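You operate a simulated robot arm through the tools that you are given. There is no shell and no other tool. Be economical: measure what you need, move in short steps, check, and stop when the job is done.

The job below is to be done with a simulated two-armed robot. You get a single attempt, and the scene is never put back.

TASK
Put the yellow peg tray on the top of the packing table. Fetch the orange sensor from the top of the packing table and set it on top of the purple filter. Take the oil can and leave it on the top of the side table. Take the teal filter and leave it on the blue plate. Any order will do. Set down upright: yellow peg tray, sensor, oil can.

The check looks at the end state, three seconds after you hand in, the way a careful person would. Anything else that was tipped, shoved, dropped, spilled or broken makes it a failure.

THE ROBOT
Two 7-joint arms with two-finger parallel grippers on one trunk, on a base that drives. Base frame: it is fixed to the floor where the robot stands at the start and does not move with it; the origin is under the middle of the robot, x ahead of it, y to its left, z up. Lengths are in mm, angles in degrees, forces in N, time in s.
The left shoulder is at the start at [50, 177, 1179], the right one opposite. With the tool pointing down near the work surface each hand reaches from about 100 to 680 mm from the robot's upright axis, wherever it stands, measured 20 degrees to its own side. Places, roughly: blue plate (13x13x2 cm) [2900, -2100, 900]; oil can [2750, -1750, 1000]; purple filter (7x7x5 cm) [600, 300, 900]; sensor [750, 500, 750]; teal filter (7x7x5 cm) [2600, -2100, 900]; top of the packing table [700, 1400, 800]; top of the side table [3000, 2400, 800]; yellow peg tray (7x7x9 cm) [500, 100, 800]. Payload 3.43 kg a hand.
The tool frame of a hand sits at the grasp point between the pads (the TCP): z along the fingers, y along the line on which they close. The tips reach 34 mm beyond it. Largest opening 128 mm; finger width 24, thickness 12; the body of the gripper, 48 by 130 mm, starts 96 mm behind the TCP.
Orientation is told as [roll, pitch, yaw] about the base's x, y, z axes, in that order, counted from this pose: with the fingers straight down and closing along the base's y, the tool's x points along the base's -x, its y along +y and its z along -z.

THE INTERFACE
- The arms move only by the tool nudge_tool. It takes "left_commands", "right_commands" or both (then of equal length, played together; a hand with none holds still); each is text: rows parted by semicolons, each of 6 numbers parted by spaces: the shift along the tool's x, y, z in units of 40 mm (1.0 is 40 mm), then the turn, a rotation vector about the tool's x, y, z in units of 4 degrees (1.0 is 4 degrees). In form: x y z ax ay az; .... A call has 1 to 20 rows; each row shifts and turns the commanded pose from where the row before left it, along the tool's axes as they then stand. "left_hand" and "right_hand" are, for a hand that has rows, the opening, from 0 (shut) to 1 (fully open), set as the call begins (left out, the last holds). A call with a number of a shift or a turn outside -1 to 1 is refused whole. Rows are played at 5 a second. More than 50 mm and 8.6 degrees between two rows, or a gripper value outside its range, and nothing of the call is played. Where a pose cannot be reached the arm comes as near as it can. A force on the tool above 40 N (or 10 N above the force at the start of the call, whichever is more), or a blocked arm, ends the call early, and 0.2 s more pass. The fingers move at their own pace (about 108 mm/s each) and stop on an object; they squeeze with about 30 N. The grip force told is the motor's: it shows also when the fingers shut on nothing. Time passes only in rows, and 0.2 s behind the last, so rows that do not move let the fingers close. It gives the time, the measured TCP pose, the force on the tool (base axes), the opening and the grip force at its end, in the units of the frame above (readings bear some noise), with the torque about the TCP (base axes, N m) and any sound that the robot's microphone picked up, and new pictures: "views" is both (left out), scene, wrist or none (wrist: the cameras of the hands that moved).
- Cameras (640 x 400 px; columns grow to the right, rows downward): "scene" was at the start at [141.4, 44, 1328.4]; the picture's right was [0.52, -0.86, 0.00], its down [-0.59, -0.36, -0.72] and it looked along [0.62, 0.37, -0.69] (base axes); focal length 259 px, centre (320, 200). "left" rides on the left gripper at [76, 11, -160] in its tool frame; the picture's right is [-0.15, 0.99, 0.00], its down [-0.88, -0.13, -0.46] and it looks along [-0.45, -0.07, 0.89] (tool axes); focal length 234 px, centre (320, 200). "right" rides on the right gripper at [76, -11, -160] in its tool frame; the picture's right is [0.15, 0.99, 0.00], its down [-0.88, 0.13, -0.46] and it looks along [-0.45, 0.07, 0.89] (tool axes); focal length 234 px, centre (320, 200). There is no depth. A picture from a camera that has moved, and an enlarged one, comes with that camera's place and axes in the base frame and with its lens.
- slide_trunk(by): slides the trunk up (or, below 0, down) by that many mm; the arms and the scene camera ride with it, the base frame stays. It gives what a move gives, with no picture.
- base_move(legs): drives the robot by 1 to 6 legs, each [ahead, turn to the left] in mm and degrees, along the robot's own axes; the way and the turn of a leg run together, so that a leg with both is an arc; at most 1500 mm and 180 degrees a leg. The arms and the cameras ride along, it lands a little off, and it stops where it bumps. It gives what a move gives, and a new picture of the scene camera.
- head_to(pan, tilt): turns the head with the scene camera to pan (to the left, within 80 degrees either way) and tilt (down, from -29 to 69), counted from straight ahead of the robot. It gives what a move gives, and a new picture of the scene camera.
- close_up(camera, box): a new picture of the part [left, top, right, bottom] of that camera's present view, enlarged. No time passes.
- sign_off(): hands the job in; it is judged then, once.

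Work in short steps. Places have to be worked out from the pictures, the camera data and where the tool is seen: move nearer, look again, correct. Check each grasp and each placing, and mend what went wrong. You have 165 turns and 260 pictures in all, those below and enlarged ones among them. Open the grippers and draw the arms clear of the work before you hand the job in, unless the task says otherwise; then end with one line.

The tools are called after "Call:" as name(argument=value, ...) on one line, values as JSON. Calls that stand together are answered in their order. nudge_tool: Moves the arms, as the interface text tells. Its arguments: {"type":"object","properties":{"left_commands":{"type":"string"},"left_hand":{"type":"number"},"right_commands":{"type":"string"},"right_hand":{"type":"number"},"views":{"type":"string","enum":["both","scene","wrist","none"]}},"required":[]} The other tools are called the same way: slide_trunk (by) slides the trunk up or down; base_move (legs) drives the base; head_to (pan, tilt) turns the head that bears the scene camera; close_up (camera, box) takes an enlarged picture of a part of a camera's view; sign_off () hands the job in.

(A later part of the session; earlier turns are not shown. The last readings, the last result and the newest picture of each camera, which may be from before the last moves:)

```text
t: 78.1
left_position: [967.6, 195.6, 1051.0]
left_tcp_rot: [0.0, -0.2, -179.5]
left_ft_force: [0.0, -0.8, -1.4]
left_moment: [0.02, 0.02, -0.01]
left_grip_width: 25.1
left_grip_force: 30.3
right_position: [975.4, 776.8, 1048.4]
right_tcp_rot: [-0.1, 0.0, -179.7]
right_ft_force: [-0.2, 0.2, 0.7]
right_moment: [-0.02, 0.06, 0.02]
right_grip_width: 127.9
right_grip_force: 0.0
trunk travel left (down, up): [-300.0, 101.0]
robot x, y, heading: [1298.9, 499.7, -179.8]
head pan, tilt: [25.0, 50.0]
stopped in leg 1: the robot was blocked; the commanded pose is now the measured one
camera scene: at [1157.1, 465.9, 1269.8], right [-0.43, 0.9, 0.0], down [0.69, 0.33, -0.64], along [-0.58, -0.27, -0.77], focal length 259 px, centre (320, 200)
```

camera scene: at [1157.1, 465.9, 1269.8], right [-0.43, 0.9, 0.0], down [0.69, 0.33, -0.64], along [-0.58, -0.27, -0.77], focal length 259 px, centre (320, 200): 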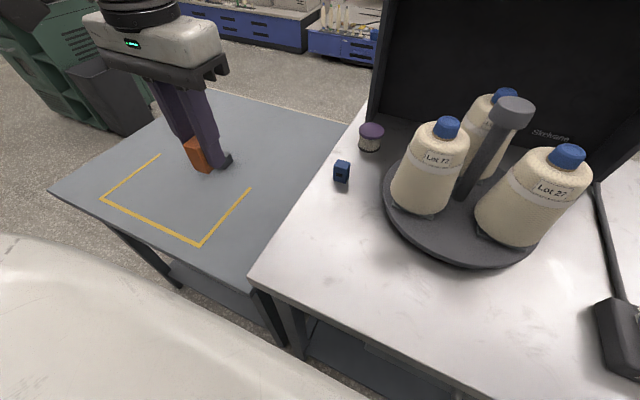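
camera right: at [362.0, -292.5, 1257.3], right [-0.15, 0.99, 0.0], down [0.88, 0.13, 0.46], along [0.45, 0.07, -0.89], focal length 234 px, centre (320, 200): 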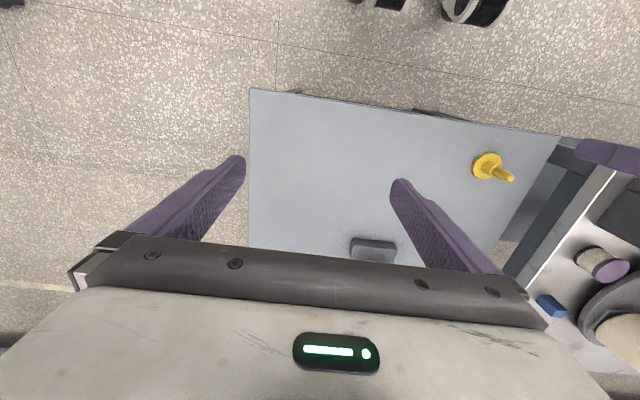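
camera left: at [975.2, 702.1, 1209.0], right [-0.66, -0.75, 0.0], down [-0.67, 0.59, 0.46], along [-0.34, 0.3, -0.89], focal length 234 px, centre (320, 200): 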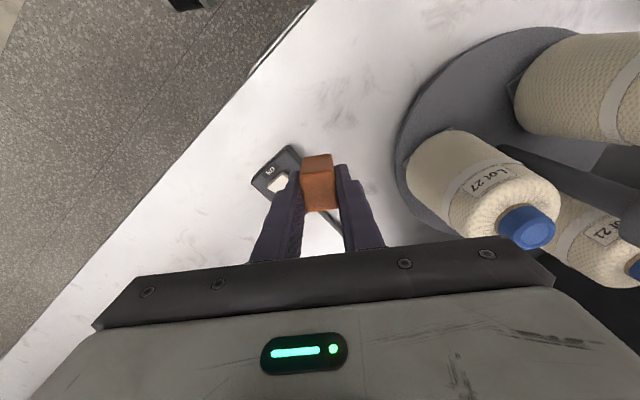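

Blocked lightly at x≈1299 (table), nothing disturbed. Back off 30 mm and turn right 25° to bring the left shoulder nearer the filter.

Call:
base_move(legs=[[-30, 0], [0, -25]])

Call:
head_to(pan=35, tilt=45)

```text
t: 80.2
left_position: [900.2, 361.6, 1050.6]
left_tcp_rot: [0.1, -0.1, 155.8]
left_ft_force: [0.2, 0.2, -1.0]
left_moment: [-0.05, 0.02, 0.0]
left_grip_width: 25.1
left_grip_force: 30.4
right_position: [1148.9, 885.0, 1047.7]
right_tcp_rot: [0.1, 0.1, 155.7]
right_ft_force: [0.7, -0.1, 0.4]
right_moment: [-0.01, 0.0, 0.04]
right_grip_width: 127.7
right_grip_force: 0.0
trunk travel left (down, up): [-300.0, 101.0]
robot x, y, heading: [1323.4, 499.8, 155.5]
head pan, tilt: [25.0, 50.0]
camera scene: at [1185.2, 528.0, 1269.7], right [-0.01, 1.0, 0.0], down [0.77, 0.01, -0.64], along [-0.64, -0.01, -0.77], focal length 259 px, centre (320, 200)
```

scene: 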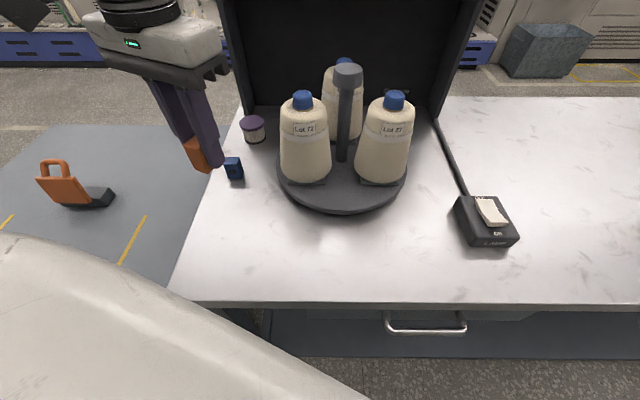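

```text
t: 80.9
left_position: [899.3, 360.7, 1050.8]
left_tcp_rot: [-0.1, 0.0, 155.7]
left_ft_force: [-1.4, 0.7, -1.2]
left_moment: [0.0, -0.05, 0.02]
left_grip_width: 24.7
left_grip_force: 30.0
right_position: [1149.4, 886.2, 1047.5]
right_tcp_rot: [0.0, 0.0, 155.6]
right_ft_force: [-0.2, 0.5, -0.6]
right_moment: [0.0, -0.01, 0.02]
right_grip_width: 127.8
right_grip_force: 0.1
trunk travel left (down, up): [-300.0, 101.0]
robot x, y, heading: [1320.2, 499.1, 155.6]
head pan, tilt: [35.0, 45.0]
camera scene: at [1182.1, 513.6, 1276.6], right [-0.18, 0.98, 0.0], down [0.7, 0.13, -0.71], along [-0.7, -0.13, -0.71], focal length 259 px, centre (320, 200)
```

scene: 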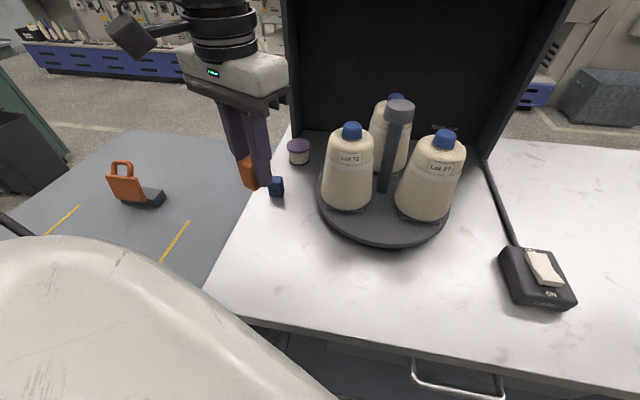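

Filter re-measured at [629, 354]. Move the left hand over it at the present height and look.

Call:
nudge_tool(left_commands="-0.875 0.422 0 0 0 0;-0.875 0.422 0 0 0 0;-0.875 0.422 0 0 0 0;-0.875 0.422 0 0 0 0;-0.875 0.422 0 0 0 0;-0.875 0.422 0 0 0 0;-0.875 0.422 0 0 0 0;0 0 0 0 0 0", views="both")

```text
t: 82.7
left_position: [628.9, 354.3, 1049.5]
left_tcp_rot: [0.0, 0.0, 155.6]
left_ft_force: [-0.2, -0.7, 0.1]
left_moment: [-0.02, 0.01, 0.0]
left_grip_width: 24.7
left_grip_force: 30.2
right_position: [1149.8, 884.4, 1047.8]
right_tcp_rot: [0.0, 0.1, 155.6]
right_ft_force: [0.2, -0.2, -0.4]
right_moment: [-0.02, 0.02, -0.04]
right_grip_width: 128.0
right_grip_force: 0.0
trunk travel left (down, up): [-300.0, 101.0]
robot x, y, heading: [1325.4, 499.4, 155.5]
head pan, tilt: [35.0, 45.0]
camera scene: at [1182.4, 513.3, 1276.6], right [-0.18, 0.98, 0.0], down [0.69, 0.13, -0.71], along [-0.7, -0.13, -0.71], focal length 259 px, centre (320, 200)
camera left: at [691.6, 312.4, 1208.5], right [-0.54, -0.84, 0.0], down [-0.75, 0.48, 0.46], along [-0.38, 0.25, -0.89], focal length 234 px, centre (320, 200)
```

scene: 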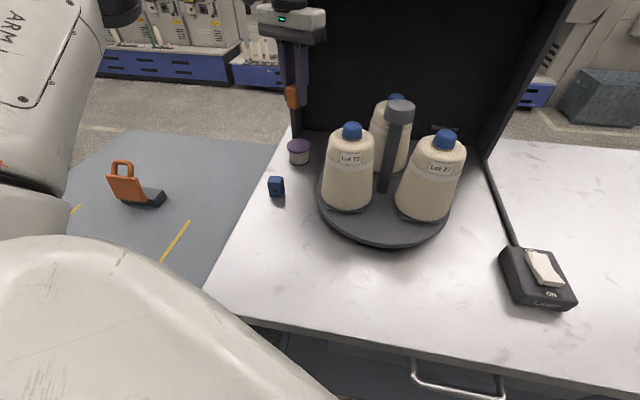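
left: 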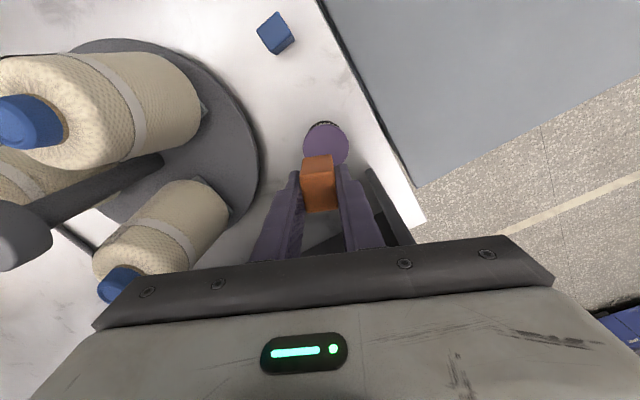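

Filter appears centred about [623, 350]. Correct, and lower to z≈960.

Call:
nudge_tool(left_commands="-0.1 0.15 0 0 0 0;0 0 1 0 0 0;0 0 0.8 0 0 0;0 0 0.45 0 0 0;0 0 0 0 0 0", views="both")

```text
t: 83.9
left_position: [622.0, 349.7, 959.2]
left_tcp_rot: [0.0, -0.1, 155.8]
left_ft_force: [0.3, -0.2, 0.0]
left_moment: [-0.01, 0.01, -0.02]
left_grip_width: 24.8
left_grip_force: 29.7
right_position: [1150.4, 884.3, 1047.9]
right_tcp_rot: [0.0, 0.0, 155.8]
right_ft_force: [0.1, 0.1, -1.0]
right_moment: [0.03, 0.01, 0.0]
right_grip_width: 128.1
right_grip_force: 0.1
trunk travel left (down, up): [-300.0, 101.0]
robot x, y, heading: [1326.7, 496.5, 155.7]
head pan, tilt: [35.0, 45.0]
camera scene: at [1182.2, 513.5, 1276.6], right [-0.18, 0.98, 0.0], down [0.7, 0.13, -0.71], along [-0.7, -0.13, -0.71], focal length 259 px, centre (320, 200)
camera left: at [685.0, 308.6, 1118.4], right [-0.54, -0.84, 0.0], down [-0.75, 0.48, 0.46], along [-0.39, 0.25, -0.89], focal length 234 px, centre (320, 200)
```

scene: 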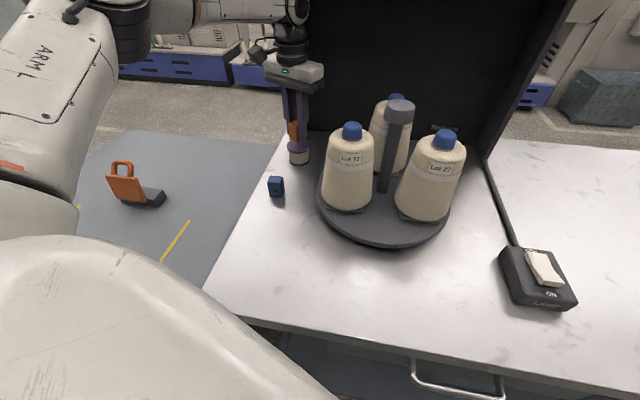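
left: 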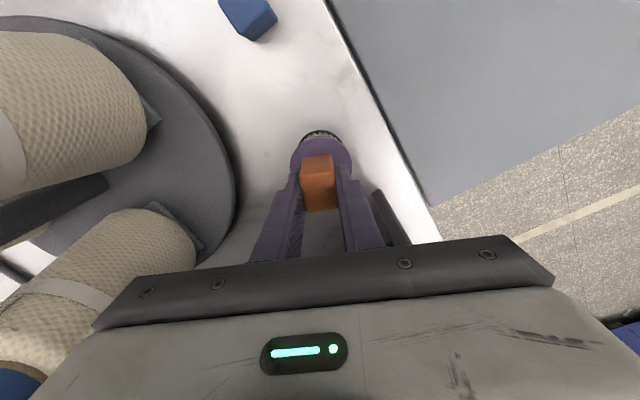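

Well centred. Lower in small steps until contact.

Call:
nudge_tool(left_commands="0 0 0.2 0 0 0;0 0 0.15 0 0 0;0 0 0 0 0 0", views="none")

Call:
nudge_tool(left_commands="0 0 0.1 0 0 0;0 0 0 0 0 0", views="wrist")

```text
t: 84.7
left_position: [620.5, 349.7, 945.0]
left_tcp_rot: [0.0, 0.0, 155.7]
left_ft_force: [-0.7, -0.3, -0.6]
left_moment: [0.01, -0.01, -0.01]
left_grip_width: 24.8
left_grip_force: 29.6
right_position: [1149.2, 884.6, 1048.3]
right_tcp_rot: [0.0, 0.1, 155.6]
right_ft_force: [-0.4, -0.6, 0.5]
right_moment: [-0.01, 0.03, -0.01]
right_grip_width: 128.0
right_grip_force: 0.0
trunk travel left (down, up): [-300.0, 101.0]
robot x, y, heading: [1324.1, 497.5, 155.5]
head pan, tilt: [35.0, 45.0]
```

```text
t: 85.3
left_position: [621.3, 349.5, 941.7]
left_tcp_rot: [0.1, -0.1, 155.7]
left_ft_force: [-0.4, -0.8, 0.2]
left_moment: [-0.02, 0.0, -0.04]
left_grip_width: 25.0
left_grip_force: 29.7
right_position: [1150.0, 884.9, 1047.7]
right_tcp_rot: [0.1, 0.2, 155.6]
right_ft_force: [0.9, -0.5, 0.0]
right_moment: [-0.03, 0.01, 0.01]
right_grip_width: 127.7
right_grip_force: 0.1
trunk travel left (down, up): [-300.0, 101.0]
robot x, y, heading: [1324.5, 502.7, 155.7]
head pan, tilt: [35.0, 45.0]
camera left: at [685.2, 308.5, 1101.2], right [-0.54, -0.84, 0.0], down [-0.75, 0.48, 0.46], along [-0.38, 0.25, -0.89], focal length 234 px, centre (320, 200)
```

left: 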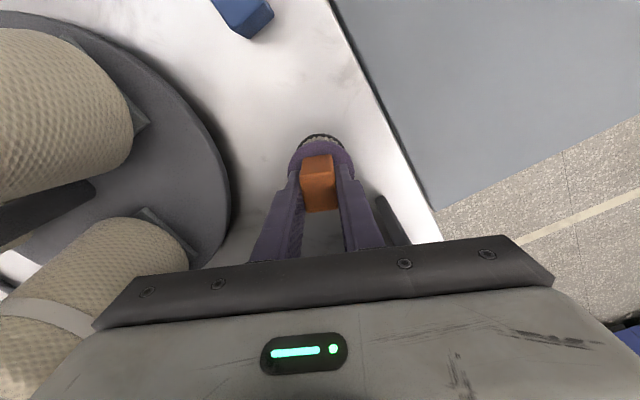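

Call:
nudge_tool(left_commands="0 0 0.06 0 0 0;0 0 0 0 0 0", views="none")

Call:
nudge_tool(left_commands="0 0 0.06 0 0 0;0 0 0 0 0 0", views="none")

```text
t: 85.9
left_position: [622.3, 350.4, 939.3]
left_tcp_rot: [-0.1, -0.1, 155.7]
left_ft_force: [-0.5, -0.2, -0.2]
left_moment: [-0.01, -0.04, 0.0]
left_grip_width: 24.9
left_grip_force: 29.8
right_position: [1148.9, 884.4, 1046.8]
right_tcp_rot: [-0.1, 0.0, 155.5]
right_ft_force: [0.0, 0.2, -0.8]
right_moment: [0.04, 0.01, -0.01]
right_grip_width: 128.1
right_grip_force: 0.1
trunk travel left (down, up): [-300.0, 101.0]
robot x, y, heading: [1321.6, 498.8, 155.6]
head pan, tilt: [35.0, 45.0]
```

```text
t: 86.5
left_position: [623.1, 350.0, 939.4]
left_tcp_rot: [0.0, -0.3, 155.8]
left_ft_force: [-0.3, -1.3, 11.0]
left_moment: [-0.12, -0.09, -0.02]
left_grip_width: 25.0
left_grip_force: 30.3
right_position: [1150.2, 885.5, 1047.7]
right_tcp_rot: [0.1, -0.1, 155.5]
right_ft_force: [0.2, 0.4, 0.2]
right_moment: [0.03, -0.03, 0.01]
right_grip_width: 127.8
right_grip_force: 0.0
trunk travel left (down, up): [-300.0, 101.0]
robot x, y, heading: [1324.4, 497.9, 155.3]
head pan, tilt: [35.0, 45.0]
```

Contact at z 939. Ease 1 mm, release.

Call:
nudge_tool(left_commands="0 0 -0.03 0 0 0;0 0 0 0 0 0", views="none")

Call:
nudge_tool(left_commands="0 0 0 0 0 0;0 0 0 0 0 0;0 0 0 0 0 0", left_hand=0.5, views="wrist")

```text
t: 87.1
left_position: [621.3, 350.6, 939.5]
left_tcp_rot: [0.1, -0.2, 155.7]
left_ft_force: [-2.0, -1.9, 9.2]
left_moment: [-0.06, -0.01, 0.01]
left_grip_width: 25.0
left_grip_force: 30.1
right_position: [1150.7, 884.7, 1047.7]
right_tcp_rot: [0.2, 0.0, 155.6]
right_ft_force: [-0.1, 0.9, 0.0]
right_moment: [0.01, 0.03, -0.01]
right_grip_width: 128.1
right_grip_force: 0.1
trunk travel left (down, up): [-300.0, 101.0]
robot x, y, heading: [1326.3, 497.3, 155.7]
head pan, tilt: [35.0, 45.0]
```

```text
t: 87.9
left_position: [621.7, 350.3, 939.5]
left_tcp_rot: [0.0, -0.1, 155.7]
left_ft_force: [0.4, -0.3, 0.1]
left_moment: [0.0, 0.0, -0.02]
left_grip_width: 63.9
left_grip_force: 0.0
right_position: [1148.8, 885.7, 1046.9]
right_tcp_rot: [0.0, 0.2, 155.6]
right_ft_force: [-0.6, 0.1, -0.2]
right_moment: [0.01, 0.03, 0.0]
right_grip_width: 128.1
right_grip_force: 0.0
trunk travel left (down, up): [-300.0, 101.0]
robot x, y, heading: [1324.1, 499.0, 155.4]
head pan, tilt: [35.0, 45.0]
camera left: at [685.2, 308.7, 1097.9], right [-0.54, -0.84, 0.0], down [-0.75, 0.48, 0.46], along [-0.38, 0.25, -0.89], focal length 234 px, centre (320, 200)
```

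left: 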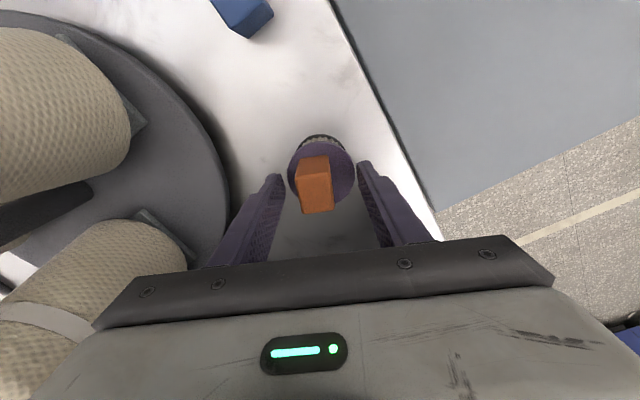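

Sensor stands on the filter. Raise the hand, then retract along the way it came.

Call:
nudge_tool(left_commands="0 0 -1 0 0 0;0 0 -1 0 0 0;0 0 -1 0 0 0;0.875 -0.422 0 0 0 0;0.875 -0.422 0 0 0 0;0.875 -0.422 0 0 0 0;0.875 -0.422 0 0 0 0;0.875 -0.422 0 0 0 0;0.875 -0.422 0 0 0 0;0.875 -0.422 0 0 0 0", views="scene")

Call:
close_up(camera="scene", box=[240, 100, 400, 200])

```text
t: 90.1
left_position: [895.7, 357.7, 1059.0]
left_tcp_rot: [-0.1, -0.1, 155.8]
left_ft_force: [-0.7, 0.1, 0.5]
left_moment: [-0.02, 0.02, -0.01]
left_grip_width: 64.0
left_grip_force: 0.1
right_position: [1151.1, 884.8, 1048.1]
right_tcp_rot: [0.0, 0.0, 155.6]
right_ft_force: [-0.2, 0.5, -0.3]
right_moment: [0.0, 0.03, -0.04]
right_grip_width: 128.0
right_grip_force: 0.1
trunk travel left (down, up): [-300.0, 101.0]
robot x, y, heading: [1327.4, 500.6, 155.1]
head pan, tilt: [35.0, 45.0]
camera scene: at [1182.6, 513.4, 1276.7], right [-0.18, 0.98, 0.0], down [0.69, 0.13, -0.71], along [-0.7, -0.13, -0.71], focal length 259 px, centre (320, 200)
```

scene: 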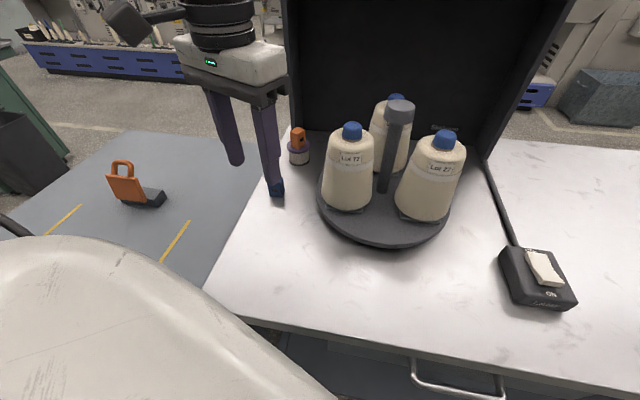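

```text
4.00 times, centred on (320, 150) of scene
camera zoom: at [1182.6, 513.4, 1276.7], right [-0.18, 0.98, 0.0], down [0.69, 0.13, -0.71], along [-0.7, -0.13, -0.71], focal length 1035 px, centre (320, 400)
```

zoom: 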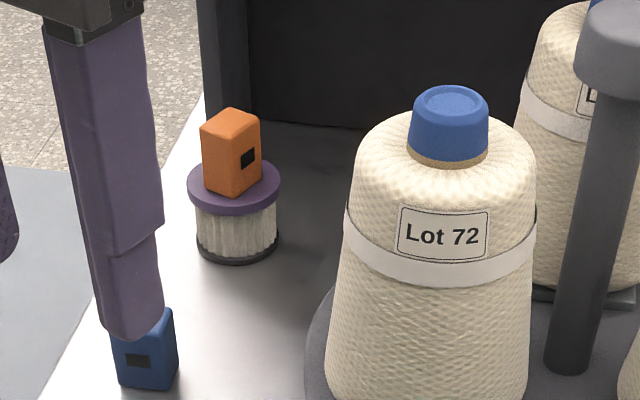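

Sensor placed properly. Now back away and look south for the dropped tray.

Call:
base_move(legs=[[-350, 0], [0, 95]])

Call:
head_to(pan=0, tilt=40)

```text
t: 96.5
left_position: [1824.6, -62.8, 1058.9]
left_tcp_rot: [0.0, -0.1, -109.1]
left_ft_force: [0.0, 1.2, 0.0]
left_moment: [0.01, -0.04, 0.01]
left_grip_width: 64.0
left_grip_force: 0.1
right_position: [1274.8, 142.8, 1047.4]
right_tcp_rot: [0.0, 0.1, -109.0]
right_ft_force: [0.1, -1.0, -0.5]
right_moment: [0.01, 0.0, -0.02]
right_grip_width: 128.3
right_grip_force: 0.0
trunk travel left (down, up): [-300.0, 101.0]
robot x, y, heading: [1645.6, 354.7, -109.2]
head pan, tilt: [35.0, 45.0]
camera scene: at [1645.0, 209.7, 1276.6], right [-0.96, -0.27, 0.0], down [-0.19, 0.68, -0.71], along [0.19, -0.68, -0.71], focal length 259 px, centre (320, 200)
```

scene: 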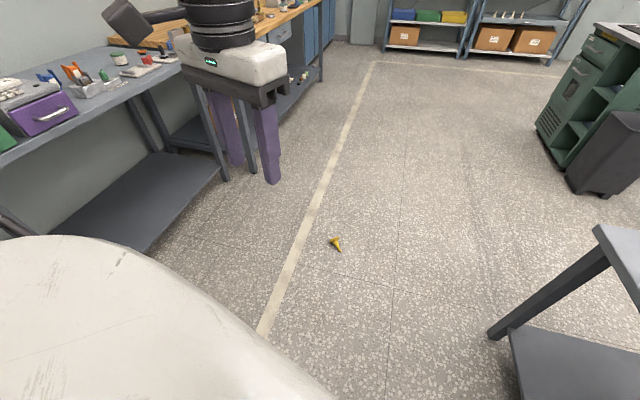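

```text
t: 97.5
left_position: [1824.5, -63.7, 1057.7]
left_tcp_rot: [0.0, -0.1, -108.9]
left_ft_force: [0.5, 1.0, -0.3]
left_moment: [0.02, 0.02, 0.0]
left_grip_width: 64.2
left_grip_force: 0.2
right_position: [1276.0, 142.5, 1046.6]
right_tcp_rot: [0.0, 0.2, -109.0]
right_ft_force: [0.8, -0.7, 0.4]
right_moment: [-0.01, -0.01, 0.0]
right_grip_width: 127.8
right_grip_force: 0.0
trunk travel left (down, up): [-300.0, 101.0]
robot x, y, heading: [1645.6, 350.5, -109.0]
head pan, tilt: [0.0, 40.0]
camera scene: at [1594.9, 207.6, 1283.8], right [-0.94, 0.33, 0.0], down [0.21, 0.61, -0.77], along [-0.25, -0.72, -0.64], focal length 259 px, centre (320, 200)
```

scene: 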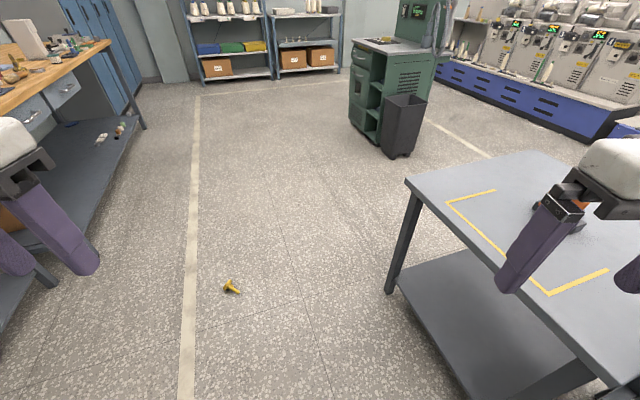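

Found it lying on the floor near [1791, -673]. Enlarge to see how it lies.

Call:
close_up(camera="scene", box=[192, 268, 272, 308])

```text
8.00 times, centred on (232, 288) of scene
camera zoom: at [1594.9, 207.6, 1283.8], right [-0.94, 0.33, 0.0], down [0.21, 0.61, -0.77], along [-0.25, -0.72, -0.64], focal length 2070 px, centre (1024, -504)
```

zoom: 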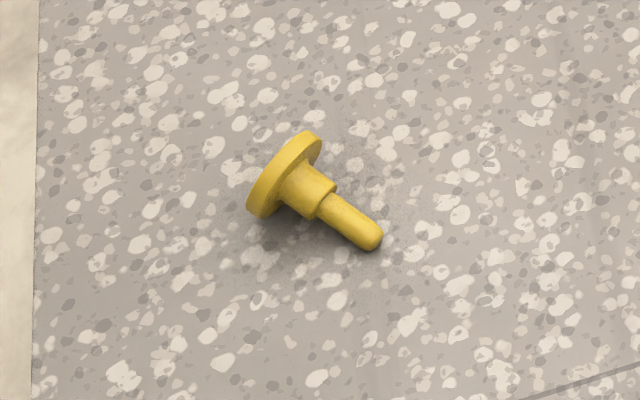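

It lies on its side, stem tip pointing north-west (~131°). I'll approach from that side with the right hand so that pitching the tool forward later stands it upright.

Call:
base_move(legs=[[0, 16.3], [580, 0], [0, 43.7]])

Call:
head_to(pan=-15, tilt=65)

```text
t: 103.7
left_position: [2068.2, -281.7, 1058.5]
left_tcp_rot: [0.0, -0.1, -48.7]
left_ft_force: [0.1, -0.6, 0.2]
left_moment: [0.0, 0.02, 0.0]
left_grip_width: 64.0
left_grip_force: 0.0
right_position: [1615.1, -654.1, 1048.3]
right_tcp_rot: [0.0, 0.1, -49.0]
right_ft_force: [0.2, -0.5, -0.4]
right_moment: [0.01, 0.03, -0.01]
right_grip_width: 127.9
right_grip_force: 0.0
trunk travel left (down, up): [-300.0, 101.0]
robot x, y, heading: [1618.9, -231.6, -49.0]
head pan, tilt: [0.0, 40.0]
camera scene: at [1718.9, -346.1, 1283.8], right [-0.76, -0.66, 0.0], down [-0.42, 0.49, -0.77], along [0.5, -0.58, -0.64], focal length 259 px, centre (320, 200)
```

scene: 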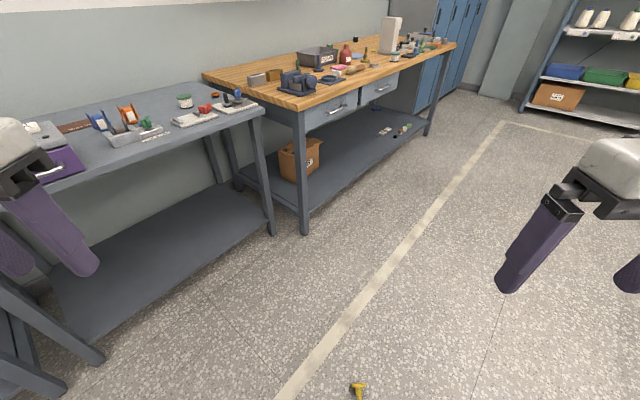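

```text
t: 104.6
left_position: [2066.7, -282.8, 1058.6]
left_tcp_rot: [0.0, -0.1, -48.7]
left_ft_force: [-0.3, 0.5, -0.4]
left_moment: [0.03, 0.01, 0.0]
left_grip_width: 63.9
left_grip_force: 0.0
right_position: [1615.2, -654.5, 1047.9]
right_tcp_rot: [0.0, 0.1, -49.0]
right_ft_force: [-0.2, -0.3, -0.3]
right_moment: [-0.01, -0.01, -0.04]
right_grip_width: 127.7
right_grip_force: 0.0
trunk travel left (down, up): [-300.0, 101.0]
robot x, y, heading: [1616.2, -230.6, -49.2]
head pan, tilt: [-15.0, 65.0]
camera scene: at [1689.6, -336.7, 1251.6], right [-0.9, -0.44, 0.0], down [-0.4, 0.81, -0.42], along [0.19, -0.38, -0.91], focal length 259 px, centre (320, 200)
```

scene: 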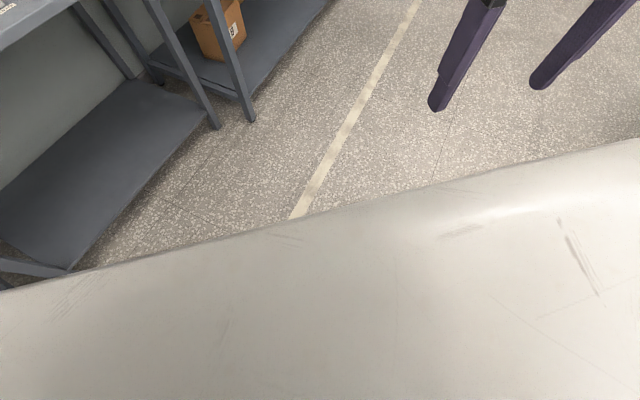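

Lower the trunk fully and bring the right hand over the stem for a wrist view.

Call:
slide_trunk(by=-300)

Call:
nudge_tool(right_commands="-0.645 0.8 0 0 0 0;-0.645 0.8 0 0 0 0;-0.645 0.8 0 0 0 0;-0.645 0.8 0 0 0 0;0 0 1 0 0 0;0 0 1 0 0 0;0 0 1 0 0 0;0 0 1 0 0 0;0 0 1 0 0 0;0 0 1 0 0 0;0 0 1 0 0 0;0 0 1 0 0 0;0 0 1 0 0 0;0 0 0 0 0 0", right_hand=0.5, views="wrist")

```text
t: 107.6
left_position: [2065.4, -281.9, 758.4]
left_tcp_rot: [0.0, 0.0, -48.7]
left_ft_force: [-0.5, 0.1, -0.2]
left_moment: [0.02, 0.01, 0.01]
left_grip_width: 63.9
left_grip_force: 0.0
right_position: [1614.4, -654.2, 748.5]
right_tcp_rot: [0.0, 0.1, -48.9]
right_ft_force: [-0.4, 0.9, 0.3]
right_moment: [0.02, 0.01, 0.0]
right_grip_width: 128.0
right_grip_force: 0.1
trunk travel left (down, up): [0.0, 401.0]
robot x, y, heading: [1614.9, -230.3, -48.9]
head pan, tilt: [-15.0, 65.0]
```

```text
t: 110.6
left_position: [2066.5, -282.9, 759.0]
left_tcp_rot: [0.0, -0.2, -48.8]
left_ft_force: [-0.1, 1.2, 0.1]
left_moment: [0.0, 0.0, 0.0]
left_grip_width: 64.2
left_grip_force: 0.1
right_position: [1778.9, -649.5, 387.8]
right_tcp_rot: [0.0, 0.0, -49.0]
right_ft_force: [0.1, -0.4, 0.5]
right_moment: [-0.02, 0.0, 0.01]
right_grip_width: 63.9
right_grip_force: 0.0
trunk travel left (down, up): [0.0, 401.0]
robot x, y, heading: [1616.9, -228.8, -49.0]
head pan, tilt: [-15.0, 65.0]
camera right: at [1719.4, -600.6, 545.8], right [0.65, 0.76, 0.0], down [0.68, -0.58, 0.46], along [0.35, -0.3, -0.89], focal length 234 px, centre (320, 200)
```

right: 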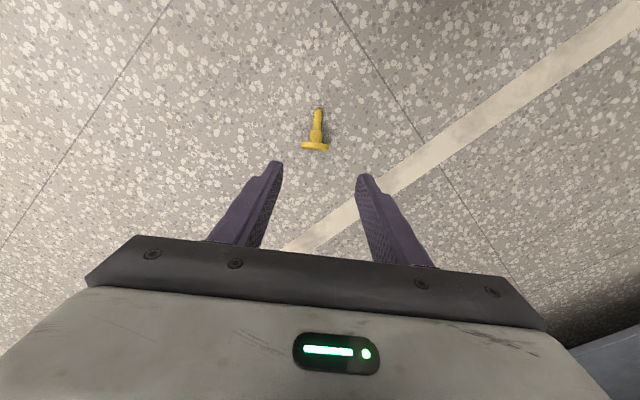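

The stem tip points toward the robot as wanted. Fine-align over the stem middle (~[1776, -661]) and descend to z≈90 for another look.

Call:
nudge_tool(right_commands="-0.17 -0.245 0 0 0 -0.68;0 0 1 0 0 0;0 0 1 0 0 0;0 0 1 0 0 0;0 0 1 0 0 0;0 0 1 0 0 0;0 0 1 0 0 0;0 0 1 0 0 0;0 0 0.5 0 0 0;0 0 0 0 0 0", views="wrist")

```text
t: 112.8
left_position: [2066.3, -282.6, 757.4]
left_tcp_rot: [-0.1, -0.1, -48.8]
left_ft_force: [0.2, -0.3, -0.5]
left_moment: [-0.01, 0.02, 0.01]
left_grip_width: 64.0
left_grip_force: 0.0
right_position: [1764.1, -650.8, 108.9]
right_tcp_rot: [0.1, 0.0, -46.2]
right_ft_force: [0.6, -0.4, -0.1]
right_moment: [-0.01, -0.02, 0.02]
right_grip_width: 64.0
right_grip_force: 0.1
right hand out of reach, approached as far as the arm can: row 8, 9
trunk travel left (down, up): [0.0, 401.0]
robot x, y, heading: [1616.9, -230.6, -49.1]
head pan, tilt: [-15.0, 65.0]
camera right: at [1703.0, -603.5, 267.1], right [0.61, 0.79, 0.0], down [0.7, -0.55, 0.46], along [0.36, -0.28, -0.89], focal length 234 px, centre (320, 200)
```

right: 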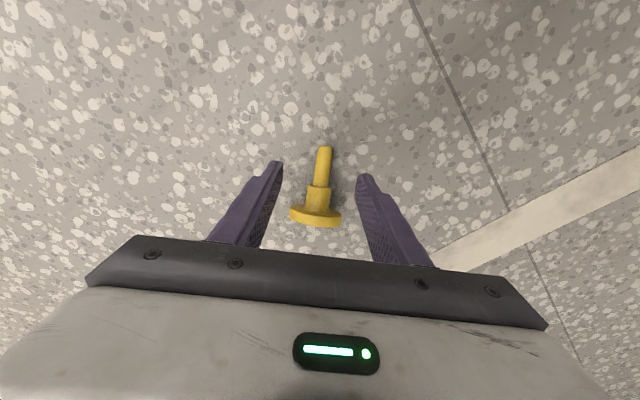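

Reach limit here, and righting it needs the tip pointing away from the robot, so I'll approach from the south-east with the left hand instead. Lift the right hand, raise the trunk and drive round, clear of the tray.

Call:
nudge_tool(right_commands="0 0 -1 0 0 0;0 0 -1 0 0 0;0 0 -1 0 0 0;0 0 -1 0 0 0;0 0 -1 0 0 0;0 0 -1 0 0 0;0 0 -1 0 0 0;0 0 -1 0 0 0;0 0 -1 0 0 0;0 0 -1 0 0 0;0 0 -1 0 0 0;0 0 -1 0 0 0;0 0 -1 0 0 0;0 0 -1 0 0 0;0 0 -1 0 0 0;0.7 -0.7 -0.5 0 0 0;0.7 -0.7 -0.5 0 0 0;0.7 -0.7 0 0 0 0", views="none")

Call:
slide_trunk(by=300)

Call:
base_move(legs=[[0, 42.8], [647, 0], [0, -84.7], [655, 0], [0, -138]])

Call:
head_to(pan=15, tilt=45)

```text
t: 116.6
left_position: [2067.2, -282.6, 759.1]
left_tcp_rot: [0.0, -0.2, -48.7]
left_ft_force: [0.3, 0.3, -0.1]
left_moment: [-0.01, -0.01, 0.0]
left_grip_width: 64.1
left_grip_force: 0.1
right_position: [1646.1, -647.8, 747.8]
right_tcp_rot: [0.1, 0.0, -46.2]
right_ft_force: [0.7, 0.0, -0.3]
right_moment: [-0.01, 0.04, -0.01]
right_grip_width: 63.8
right_grip_force: 0.1
trunk travel left (down, up): [0.0, 401.0]
robot x, y, heading: [1616.6, -230.1, -49.1]
head pan, tilt: [-15.0, 65.0]
```

```text
t: 119.6
left_position: [2066.3, -283.4, 1058.3]
left_tcp_rot: [0.0, -0.2, -49.0]
left_ft_force: [0.1, -1.0, 0.5]
left_moment: [-0.03, 0.01, 0.0]
left_grip_width: 64.2
left_grip_force: 0.2
right_position: [1646.1, -647.4, 1047.2]
right_tcp_rot: [0.1, 0.1, -46.3]
right_ft_force: [0.7, -0.1, -0.4]
right_moment: [-0.02, -0.01, -0.01]
right_grip_width: 64.0
right_grip_force: 0.0
trunk travel left (down, up): [-300.0, 101.0]
robot x, y, heading: [1614.2, -230.7, -48.8]
head pan, tilt: [-15.0, 65.0]
```

```text
t: 137.7
left_position: [1799.7, -915.6, 1058.2]
left_tcp_rot: [-0.1, -0.1, 132.3]
left_ft_force: [1.4, -0.5, 0.9]
left_moment: [0.02, 0.0, -0.03]
left_grip_width: 64.0
left_grip_force: 0.0
right_position: [2213.0, -542.3, 1048.2]
right_tcp_rot: [0.0, 0.1, 134.8]
right_ft_force: [-0.5, 0.7, 0.1]
right_moment: [-0.02, 0.0, 0.03]
right_grip_width: 63.8
right_grip_force: 0.1
trunk travel left (down, up): [-300.0, 101.0]
robot x, y, heading: [2250.4, -958.7, 132.0]
head pan, tilt: [-15.0, 65.0]
camera scene: at [2177.0, -851.4, 1251.5], right [0.89, 0.45, 0.0], down [0.41, -0.81, -0.42], along [-0.19, 0.38, -0.91], focal length 259 px, centre (320, 200)
```

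scene: 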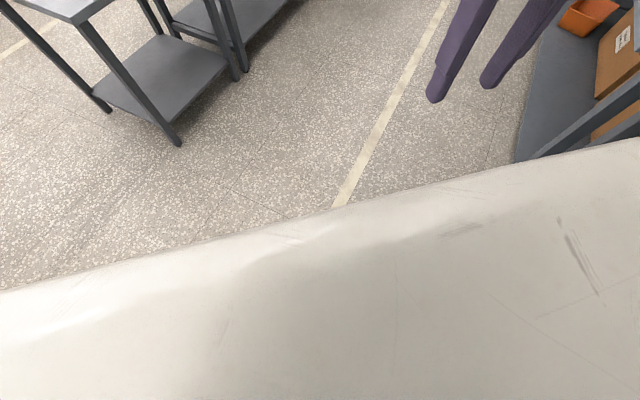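

```text
t: 138.7
left_position: [1799.4, -914.8, 1057.7]
left_tcp_rot: [0.0, -0.1, 132.3]
left_ft_force: [0.3, 0.0, 0.2]
left_moment: [0.06, 0.02, -0.02]
left_grip_width: 64.2
left_grip_force: 0.0
right_position: [2212.4, -542.6, 1049.1]
right_tcp_rot: [0.0, 0.1, 134.8]
right_ft_force: [-0.1, -0.7, -0.1]
right_moment: [-0.01, 0.02, -0.01]
right_grip_width: 64.0
right_grip_force: 0.2
trunk travel left (down, up): [-300.0, 101.0]
robot x, y, heading: [2252.9, -955.2, 131.9]
head pan, tilt: [15.0, 45.0]
camera scene: at [2136.4, -861.2, 1276.5], right [0.54, 0.84, 0.0], down [0.59, -0.39, -0.71], along [-0.59, 0.38, -0.71], focal length 259 px, centre (320, 200)
```

scene: 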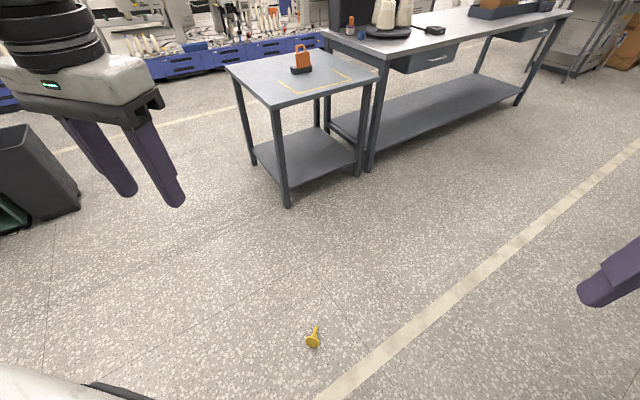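

Tray unchanged at ~[1810, -693]. Drive 215 mm forward, lower the trunk, then reach with the left hand.

Call:
base_move(legs=[[215, 0]])

Call:
slide_trunk(by=-300)

```text
t: 140.3
left_position: [1655.7, -755.8, 1057.6]
left_tcp_rot: [-0.1, 0.0, 132.3]
left_ft_force: [0.4, -0.1, 0.7]
left_moment: [-0.03, -0.02, -0.01]
left_grip_width: 63.8
left_grip_force: 0.1
right_position: [2069.2, -385.1, 1048.7]
right_tcp_rot: [0.1, 0.0, 134.8]
right_ft_force: [0.0, 0.6, 0.3]
right_moment: [0.0, 0.02, 0.01]
right_grip_width: 63.9
right_grip_force: 0.0
trunk travel left (down, up): [-300.0, 101.0]
robot x, y, heading: [2104.1, -804.0, 132.0]
head pan, tilt: [15.0, 45.0]
camera scene: at [1992.5, -702.0, 1276.5], right [0.54, 0.84, 0.0], down [0.59, -0.38, -0.71], along [-0.59, 0.38, -0.71], focal length 259 px, centre (320, 200)
```

scene: 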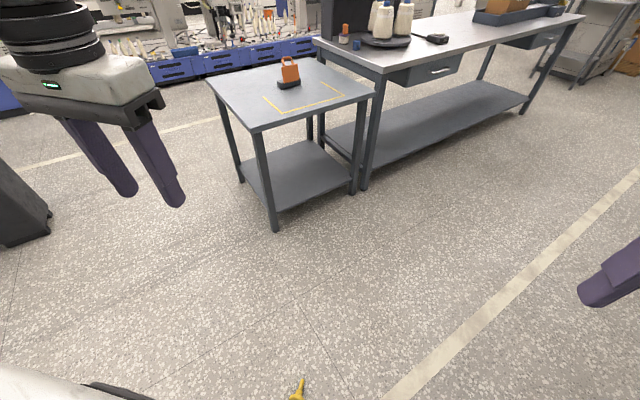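

```text
t: 143.3
left_position: [1655.3, -756.5, 759.2]
left_tcp_rot: [-0.1, -0.1, 132.4]
left_ft_force: [-0.8, 0.4, 0.4]
left_moment: [-0.02, 0.01, 0.02]
left_grip_width: 63.9
left_grip_force: 0.0
right_position: [2069.9, -383.6, 747.5]
right_tcp_rot: [0.0, 0.0, 134.8]
right_ft_force: [-0.5, -0.4, -0.3]
right_moment: [0.02, 0.03, 0.03]
right_grip_width: 63.7
right_grip_force: 0.0
trunk travel left (down, up): [0.0, 401.0]
robot x, y, heading: [2108.7, -801.7, 131.9]
head pan, tilt: [15.0, 45.0]
```

Bring the left hand over the stem and partway down for a wrist view.

Call:
nudge_tool(left_commands="0.06 -0.96 0 0 0 0;0.06 -0.96 0 0 0 0;0.06 -0.96 0 0 0 0;0.06 -0.96 0 0 0 0;0 0 1 0 0 0;0 0 1 0 0 0;0 0 1 0 0 0;0 0 1 0 0 0;0 0 1 0 0 0;0 0 1 0 0 0;0 0 1 0 0 0;0 0 1 0 0 0;0 0 1 0 0 0;0 0 1 0 0 0;0 0 1 0 0 0;0 0 0 0 0 0", left_hand=0.5, views="wrist")

```text
t: 146.8
left_position: [1713.6, -728.8, 428.3]
left_tcp_rot: [-0.1, -0.1, 132.3]
left_ft_force: [0.1, 0.2, -0.6]
left_moment: [-0.02, 0.03, -0.02]
left_grip_width: 64.2
left_grip_force: 0.0
left hand out of reach, approached as far as the arm can: row 11, 12, 13, 14, 15
right_position: [2070.0, -384.0, 749.3]
right_tcp_rot: [0.0, 0.0, 134.8]
right_ft_force: [-0.1, -0.4, 0.8]
right_moment: [-0.01, 0.01, 0.0]
right_grip_width: 64.1
right_grip_force: 0.0
trunk travel left (down, up): [0.0, 401.0]
robot x, y, heading: [2107.9, -802.0, 132.0]
head pan, tilt: [15.0, 45.0]
camera left: at [1756.2, -792.2, 587.2], right [-0.83, -0.56, 0.0], down [-0.5, 0.74, 0.46], along [-0.25, 0.38, -0.89], focal length 234 px, centre (320, 200)
```

left: 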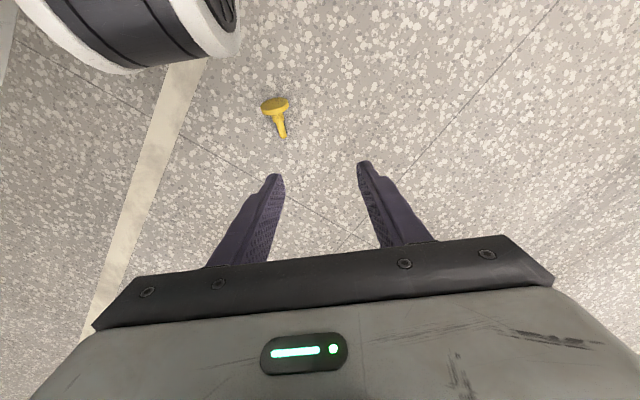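

The left arm limits out this close. Test whether it goes lower when further forward.

Call:
nudge_tool(left_commands="-0.8 -0.5 0 0 0 0;-0.8 -0.5 0 0 0 0;-0.8 -0.7 0 0 0 0;0 -0.7 0 0 0 0;0 0 1 0 0 0;0 0 1 0 0 0;0 0 1 0 0 0;0 0 1 0 0 0;0 0 1 0 0 0;0 0 1 0 0 0;0 0 0 0 0 0", views="wrist")

```text
t: 149.2
left_position: [1656.9, -733.2, 407.3]
left_tcp_rot: [0.0, -0.1, 132.2]
left_ft_force: [-0.4, -0.3, -0.1]
left_moment: [0.0, 0.03, -0.02]
left_grip_width: 63.9
left_grip_force: 0.0
left hand out of reach, approached as far as the arm can: row 1, 2, 3, 4, 5, 6, 7, 8, 9, 10
right_position: [2069.2, -384.3, 747.8]
right_tcp_rot: [0.1, 0.1, 134.8]
right_ft_force: [-0.5, 0.8, 0.7]
right_moment: [0.0, -0.02, 0.01]
right_grip_width: 64.0
right_grip_force: 0.0
trunk travel left (down, up): [0.0, 401.0]
robot x, y, heading: [2109.1, -798.9, 132.0]
head pan, tilt: [15.0, 45.0]
camera left: at [1698.6, -797.5, 567.1], right [-0.83, -0.56, 0.0], down [-0.5, 0.74, 0.46], along [-0.26, 0.38, -0.89], focal length 234 px, centre (320, 200)
```

left: 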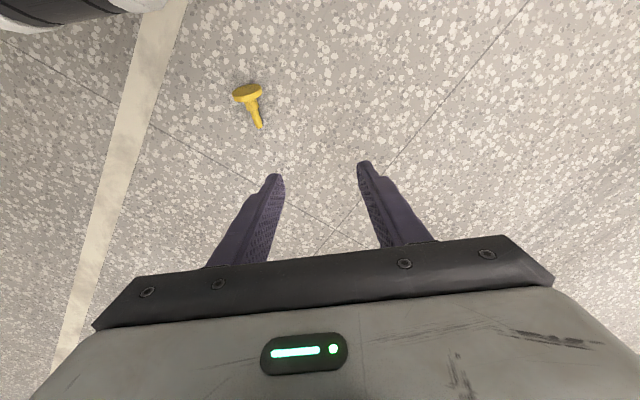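

The left arm is in a bad configuration for the floor; the right arm reached lower before. Raise the left hand and shift the robot so the stem is on the right hand's side.

Call:
nudge_tool(left_commands="0 0 -1 0 0 0;0 0 -1 0 0 0;0 0 -1 0 0 0;0 0 -1 0 0 0;0 0 -1 0 0 0;0 0 -1 0 0 0;0 0 -1 0 0 0;0 0 -1 0 0 0;0 0 -1 0 0 0", views="none")

Call:
base_move(legs=[[-250, 0], [0, 90], [311, 0], [0, -90], [215, 0]])

```text
t: 151.2
left_position: [1658.2, -735.6, 768.4]
left_tcp_rot: [0.0, 0.0, 132.3]
left_ft_force: [-0.7, 0.7, -0.4]
left_moment: [0.02, 0.0, 0.0]
left_grip_width: 63.8
left_grip_force: 0.1
right_position: [2069.6, -383.0, 748.3]
right_tcp_rot: [0.0, 0.2, 134.8]
right_ft_force: [-0.3, -0.4, 0.7]
right_moment: [0.03, 0.0, 0.01]
right_grip_width: 64.0
right_grip_force: 0.0
trunk travel left (down, up): [0.0, 401.0]
robot x, y, heading: [2107.4, -801.3, 132.1]
head pan, tilt: [15.0, 45.0]
```

```text
t: 163.6
left_position: [1449.3, -979.6, 768.2]
left_tcp_rot: [-0.1, -0.1, 133.0]
left_ft_force: [0.3, 0.6, -0.8]
left_moment: [-0.02, 0.03, 0.01]
left_grip_width: 64.0
left_grip_force: 0.0
right_position: [1857.2, -621.7, 747.9]
right_tcp_rot: [-0.1, 0.0, 135.5]
right_ft_force: [0.0, -0.4, -1.0]
right_moment: [-0.01, -0.02, 0.0]
right_grip_width: 63.9
right_grip_force: 0.1
trunk travel left (down, up): [0.0, 401.0]
robot x, y, heading: [1901.1, -1035.7, 132.8]
head pan, tilt: [15.0, 45.0]
camera scene: at [1784.8, -941.9, 976.6], right [0.53, 0.85, 0.0], down [0.6, -0.38, -0.71], along [-0.6, 0.38, -0.71], focal length 259 px, centre (320, 200)
```

scene: 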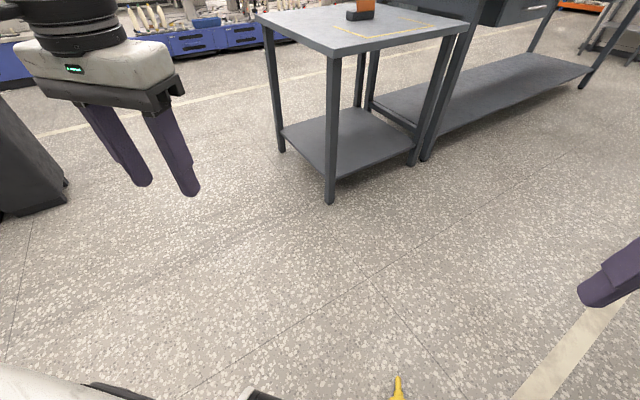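

Move the right hand above the stem and lower to ~z 270.

Call:
nudge_tool(right_commands="-0.22 0.72 0 0 0 0;-0.22 0.72 0 0 0 0;-0.22 0.72 0 0 0 0;0 0 1 0 0 0;0 0 1 0 0 0;0 0 1 0 0 0;0 0 1 0 0 0;0 0 1 0 0 0;0 0 1 0 0 0;0 0 1 0 0 0;0 0 1 0 0 0;0 0 1 0 0 0;0 0 1 0 0 0;0 0 1 0 0 0;0 0 1 0 0 0;0 0 0 0 0 0", views="wrist")

```text
t: 167.0
left_position: [1449.6, -979.9, 768.0]
left_tcp_rot: [0.1, -0.1, 133.2]
left_ft_force: [0.2, -0.1, -1.0]
left_moment: [-0.01, 0.0, 0.04]
left_grip_width: 64.1
left_grip_force: 0.1
right_position: [1776.8, -667.9, 267.6]
right_tcp_rot: [0.0, 0.0, 135.6]
right_ft_force: [-0.1, 0.3, -0.2]
right_moment: [-0.02, 0.02, -0.05]
right_grip_width: 63.9
right_grip_force: 0.1
trunk travel left (down, up): [0.0, 401.0]
robot x, y, heading: [1898.7, -1034.7, 133.0]
head pan, tilt: [15.0, 45.0]
camera right: at [1838.5, -713.1, 427.0], right [-0.59, -0.81, 0.0], down [-0.72, 0.52, 0.46], along [-0.37, 0.27, -0.89], focal length 234 px, centre (320, 200)
```

right: 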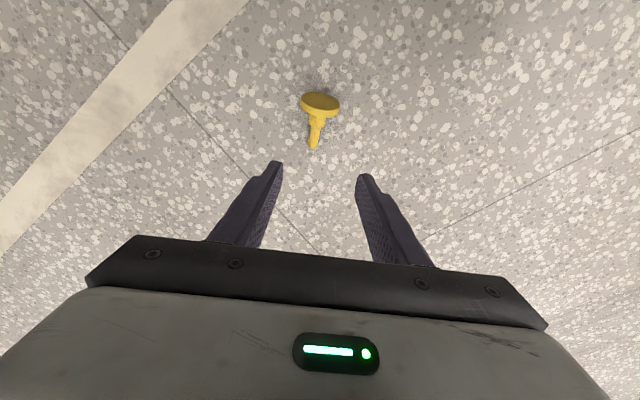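

Right arm works here; tip at ~[1758, -640], axis heading 135°. Drive 55 mm closer and then re-align back over the stem.

Call:
base_move(legs=[[55, 0]])

Call:
nudge_tool(right_commands="1 0 0 0 0 0;0.2 -0.14 0 0 0 0;0 0 1 0 0 0;0 0 1 0 0 0;0 0 1 0 0 0;0 0 1 0 0 0;0 0 0 0 0 0", views="wrist")

```text
t: 167.9
left_position: [1413.6, -938.8, 768.3]
left_tcp_rot: [0.0, -0.1, 133.1]
left_ft_force: [-0.1, 0.1, 0.3]
left_moment: [-0.01, 0.02, -0.03]
left_grip_width: 64.0
left_grip_force: 0.0
right_position: [1740.5, -626.6, 268.0]
right_tcp_rot: [0.0, 0.1, 135.7]
right_ft_force: [-0.7, 0.3, -0.4]
right_moment: [0.01, 0.01, 0.02]
right_grip_width: 64.2
right_grip_force: 0.0
trunk travel left (down, up): [0.0, 401.0]
robot x, y, heading: [1862.7, -1002.4, 132.9]
head pan, tilt: [15.0, 45.0]
camera scene: at [1747.7, -901.8, 976.6], right [0.53, 0.85, 0.0], down [0.6, -0.38, -0.71], along [-0.6, 0.38, -0.71], focal length 259 px, centre (320, 200)
```

scene: 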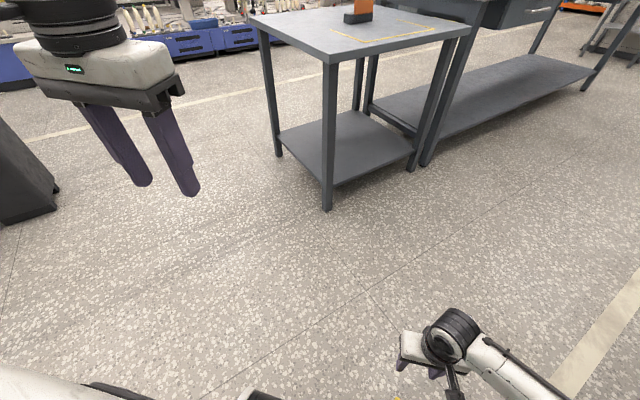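

```text
t: 169.1
left_position: [1413.7, -937.6, 768.2]
left_tcp_rot: [-0.1, -0.2, 133.1]
left_ft_force: [-0.7, -0.2, -0.5]
left_moment: [0.01, 0.02, 0.02]
left_grip_width: 64.0
left_grip_force: 0.0
right_position: [1776.2, -650.1, 179.5]
right_tcp_rot: [-0.3, -0.5, 135.7]
right_ft_force: [-0.2, 0.2, 0.7]
right_moment: [-0.01, -0.03, 0.0]
right_grip_width: 64.0
right_grip_force: 0.1
trunk travel left (down, up): [0.0, 401.0]
robot x, y, heading: [1859.9, -998.1, 132.8]
head pan, tilt: [15.0, 45.0]
stopped in row 5 (right hand): the force on the tool passed its limit (the readings are from after the stop); the commanded pose is now the measured one
camera right: at [1838.7, -696.6, 337.6], right [-0.59, -0.81, -0.01], down [-0.72, 0.52, 0.46], along [-0.37, 0.28, -0.89], focal length 234 px, centre (320, 200)
```

right: 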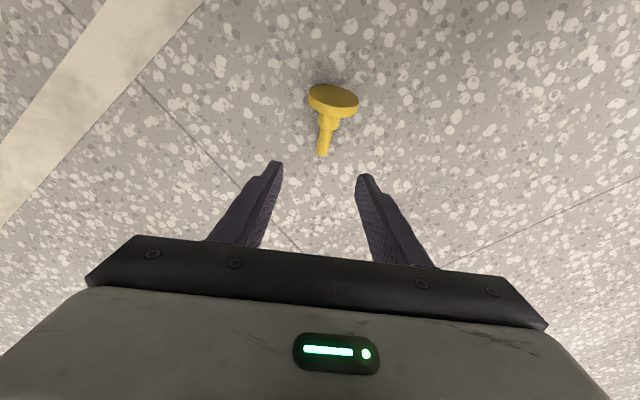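

Something on the arm touched (object hasn't moved). Lift a little and look from the head.

Call:
nudge_tool(right_commands="0 0 -0.5 0 0 0", views="none")

Call:
head_to(pan=-35, tilt=55)

```text
t: 169.4
left_position: [1413.1, -938.3, 767.5]
left_tcp_rot: [0.0, -0.1, 133.0]
left_ft_force: [0.0, -0.3, -0.1]
left_moment: [-0.02, 0.01, 0.02]
left_grip_width: 64.0
left_grip_force: 0.1
right_position: [1777.6, -649.1, 199.1]
right_tcp_rot: [-0.4, -0.5, 135.8]
right_ft_force: [0.0, 1.5, 0.5]
right_moment: [-0.22, 0.05, 0.14]
right_grip_width: 63.8
right_grip_force: 0.0
trunk travel left (down, up): [0.0, 401.0]
robot x, y, heading: [1863.1, -997.1, 132.5]
head pan, tilt: [15.0, 45.0]
```

```text
t: 170.6
left_position: [1414.1, -938.7, 768.7]
left_tcp_rot: [-0.1, 0.0, 133.0]
left_ft_force: [-0.5, 0.4, -1.1]
left_moment: [0.01, -0.02, 0.01]
left_grip_width: 64.0
left_grip_force: 0.1
right_position: [1777.3, -649.0, 199.4]
right_tcp_rot: [-0.4, -0.5, 135.7]
right_ft_force: [1.3, 4.1, 2.0]
right_moment: [-0.92, 0.14, 0.5]
right_grip_width: 64.1
right_grip_force: 0.0
trunk travel left (down, up): [0.0, 401.0]
robot x, y, heading: [1862.8, -1000.7, 132.7]
head pan, tilt: [-35.0, 55.0]
camera scene: at [1806.6, -873.6, 963.2], right [0.99, 0.14, 0.0], down [0.11, -0.81, -0.57], along [-0.08, 0.57, -0.82], focal length 259 px, centre (320, 200)
```

scene: 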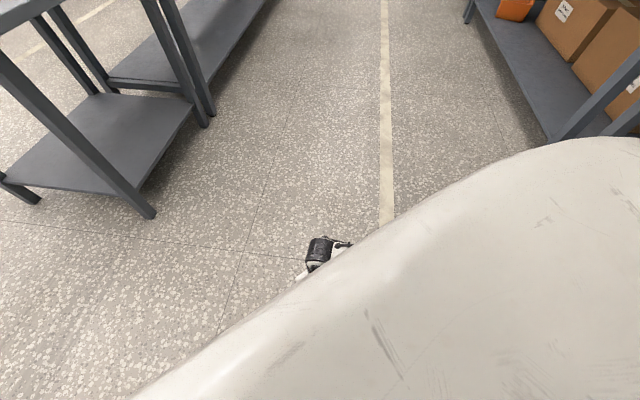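

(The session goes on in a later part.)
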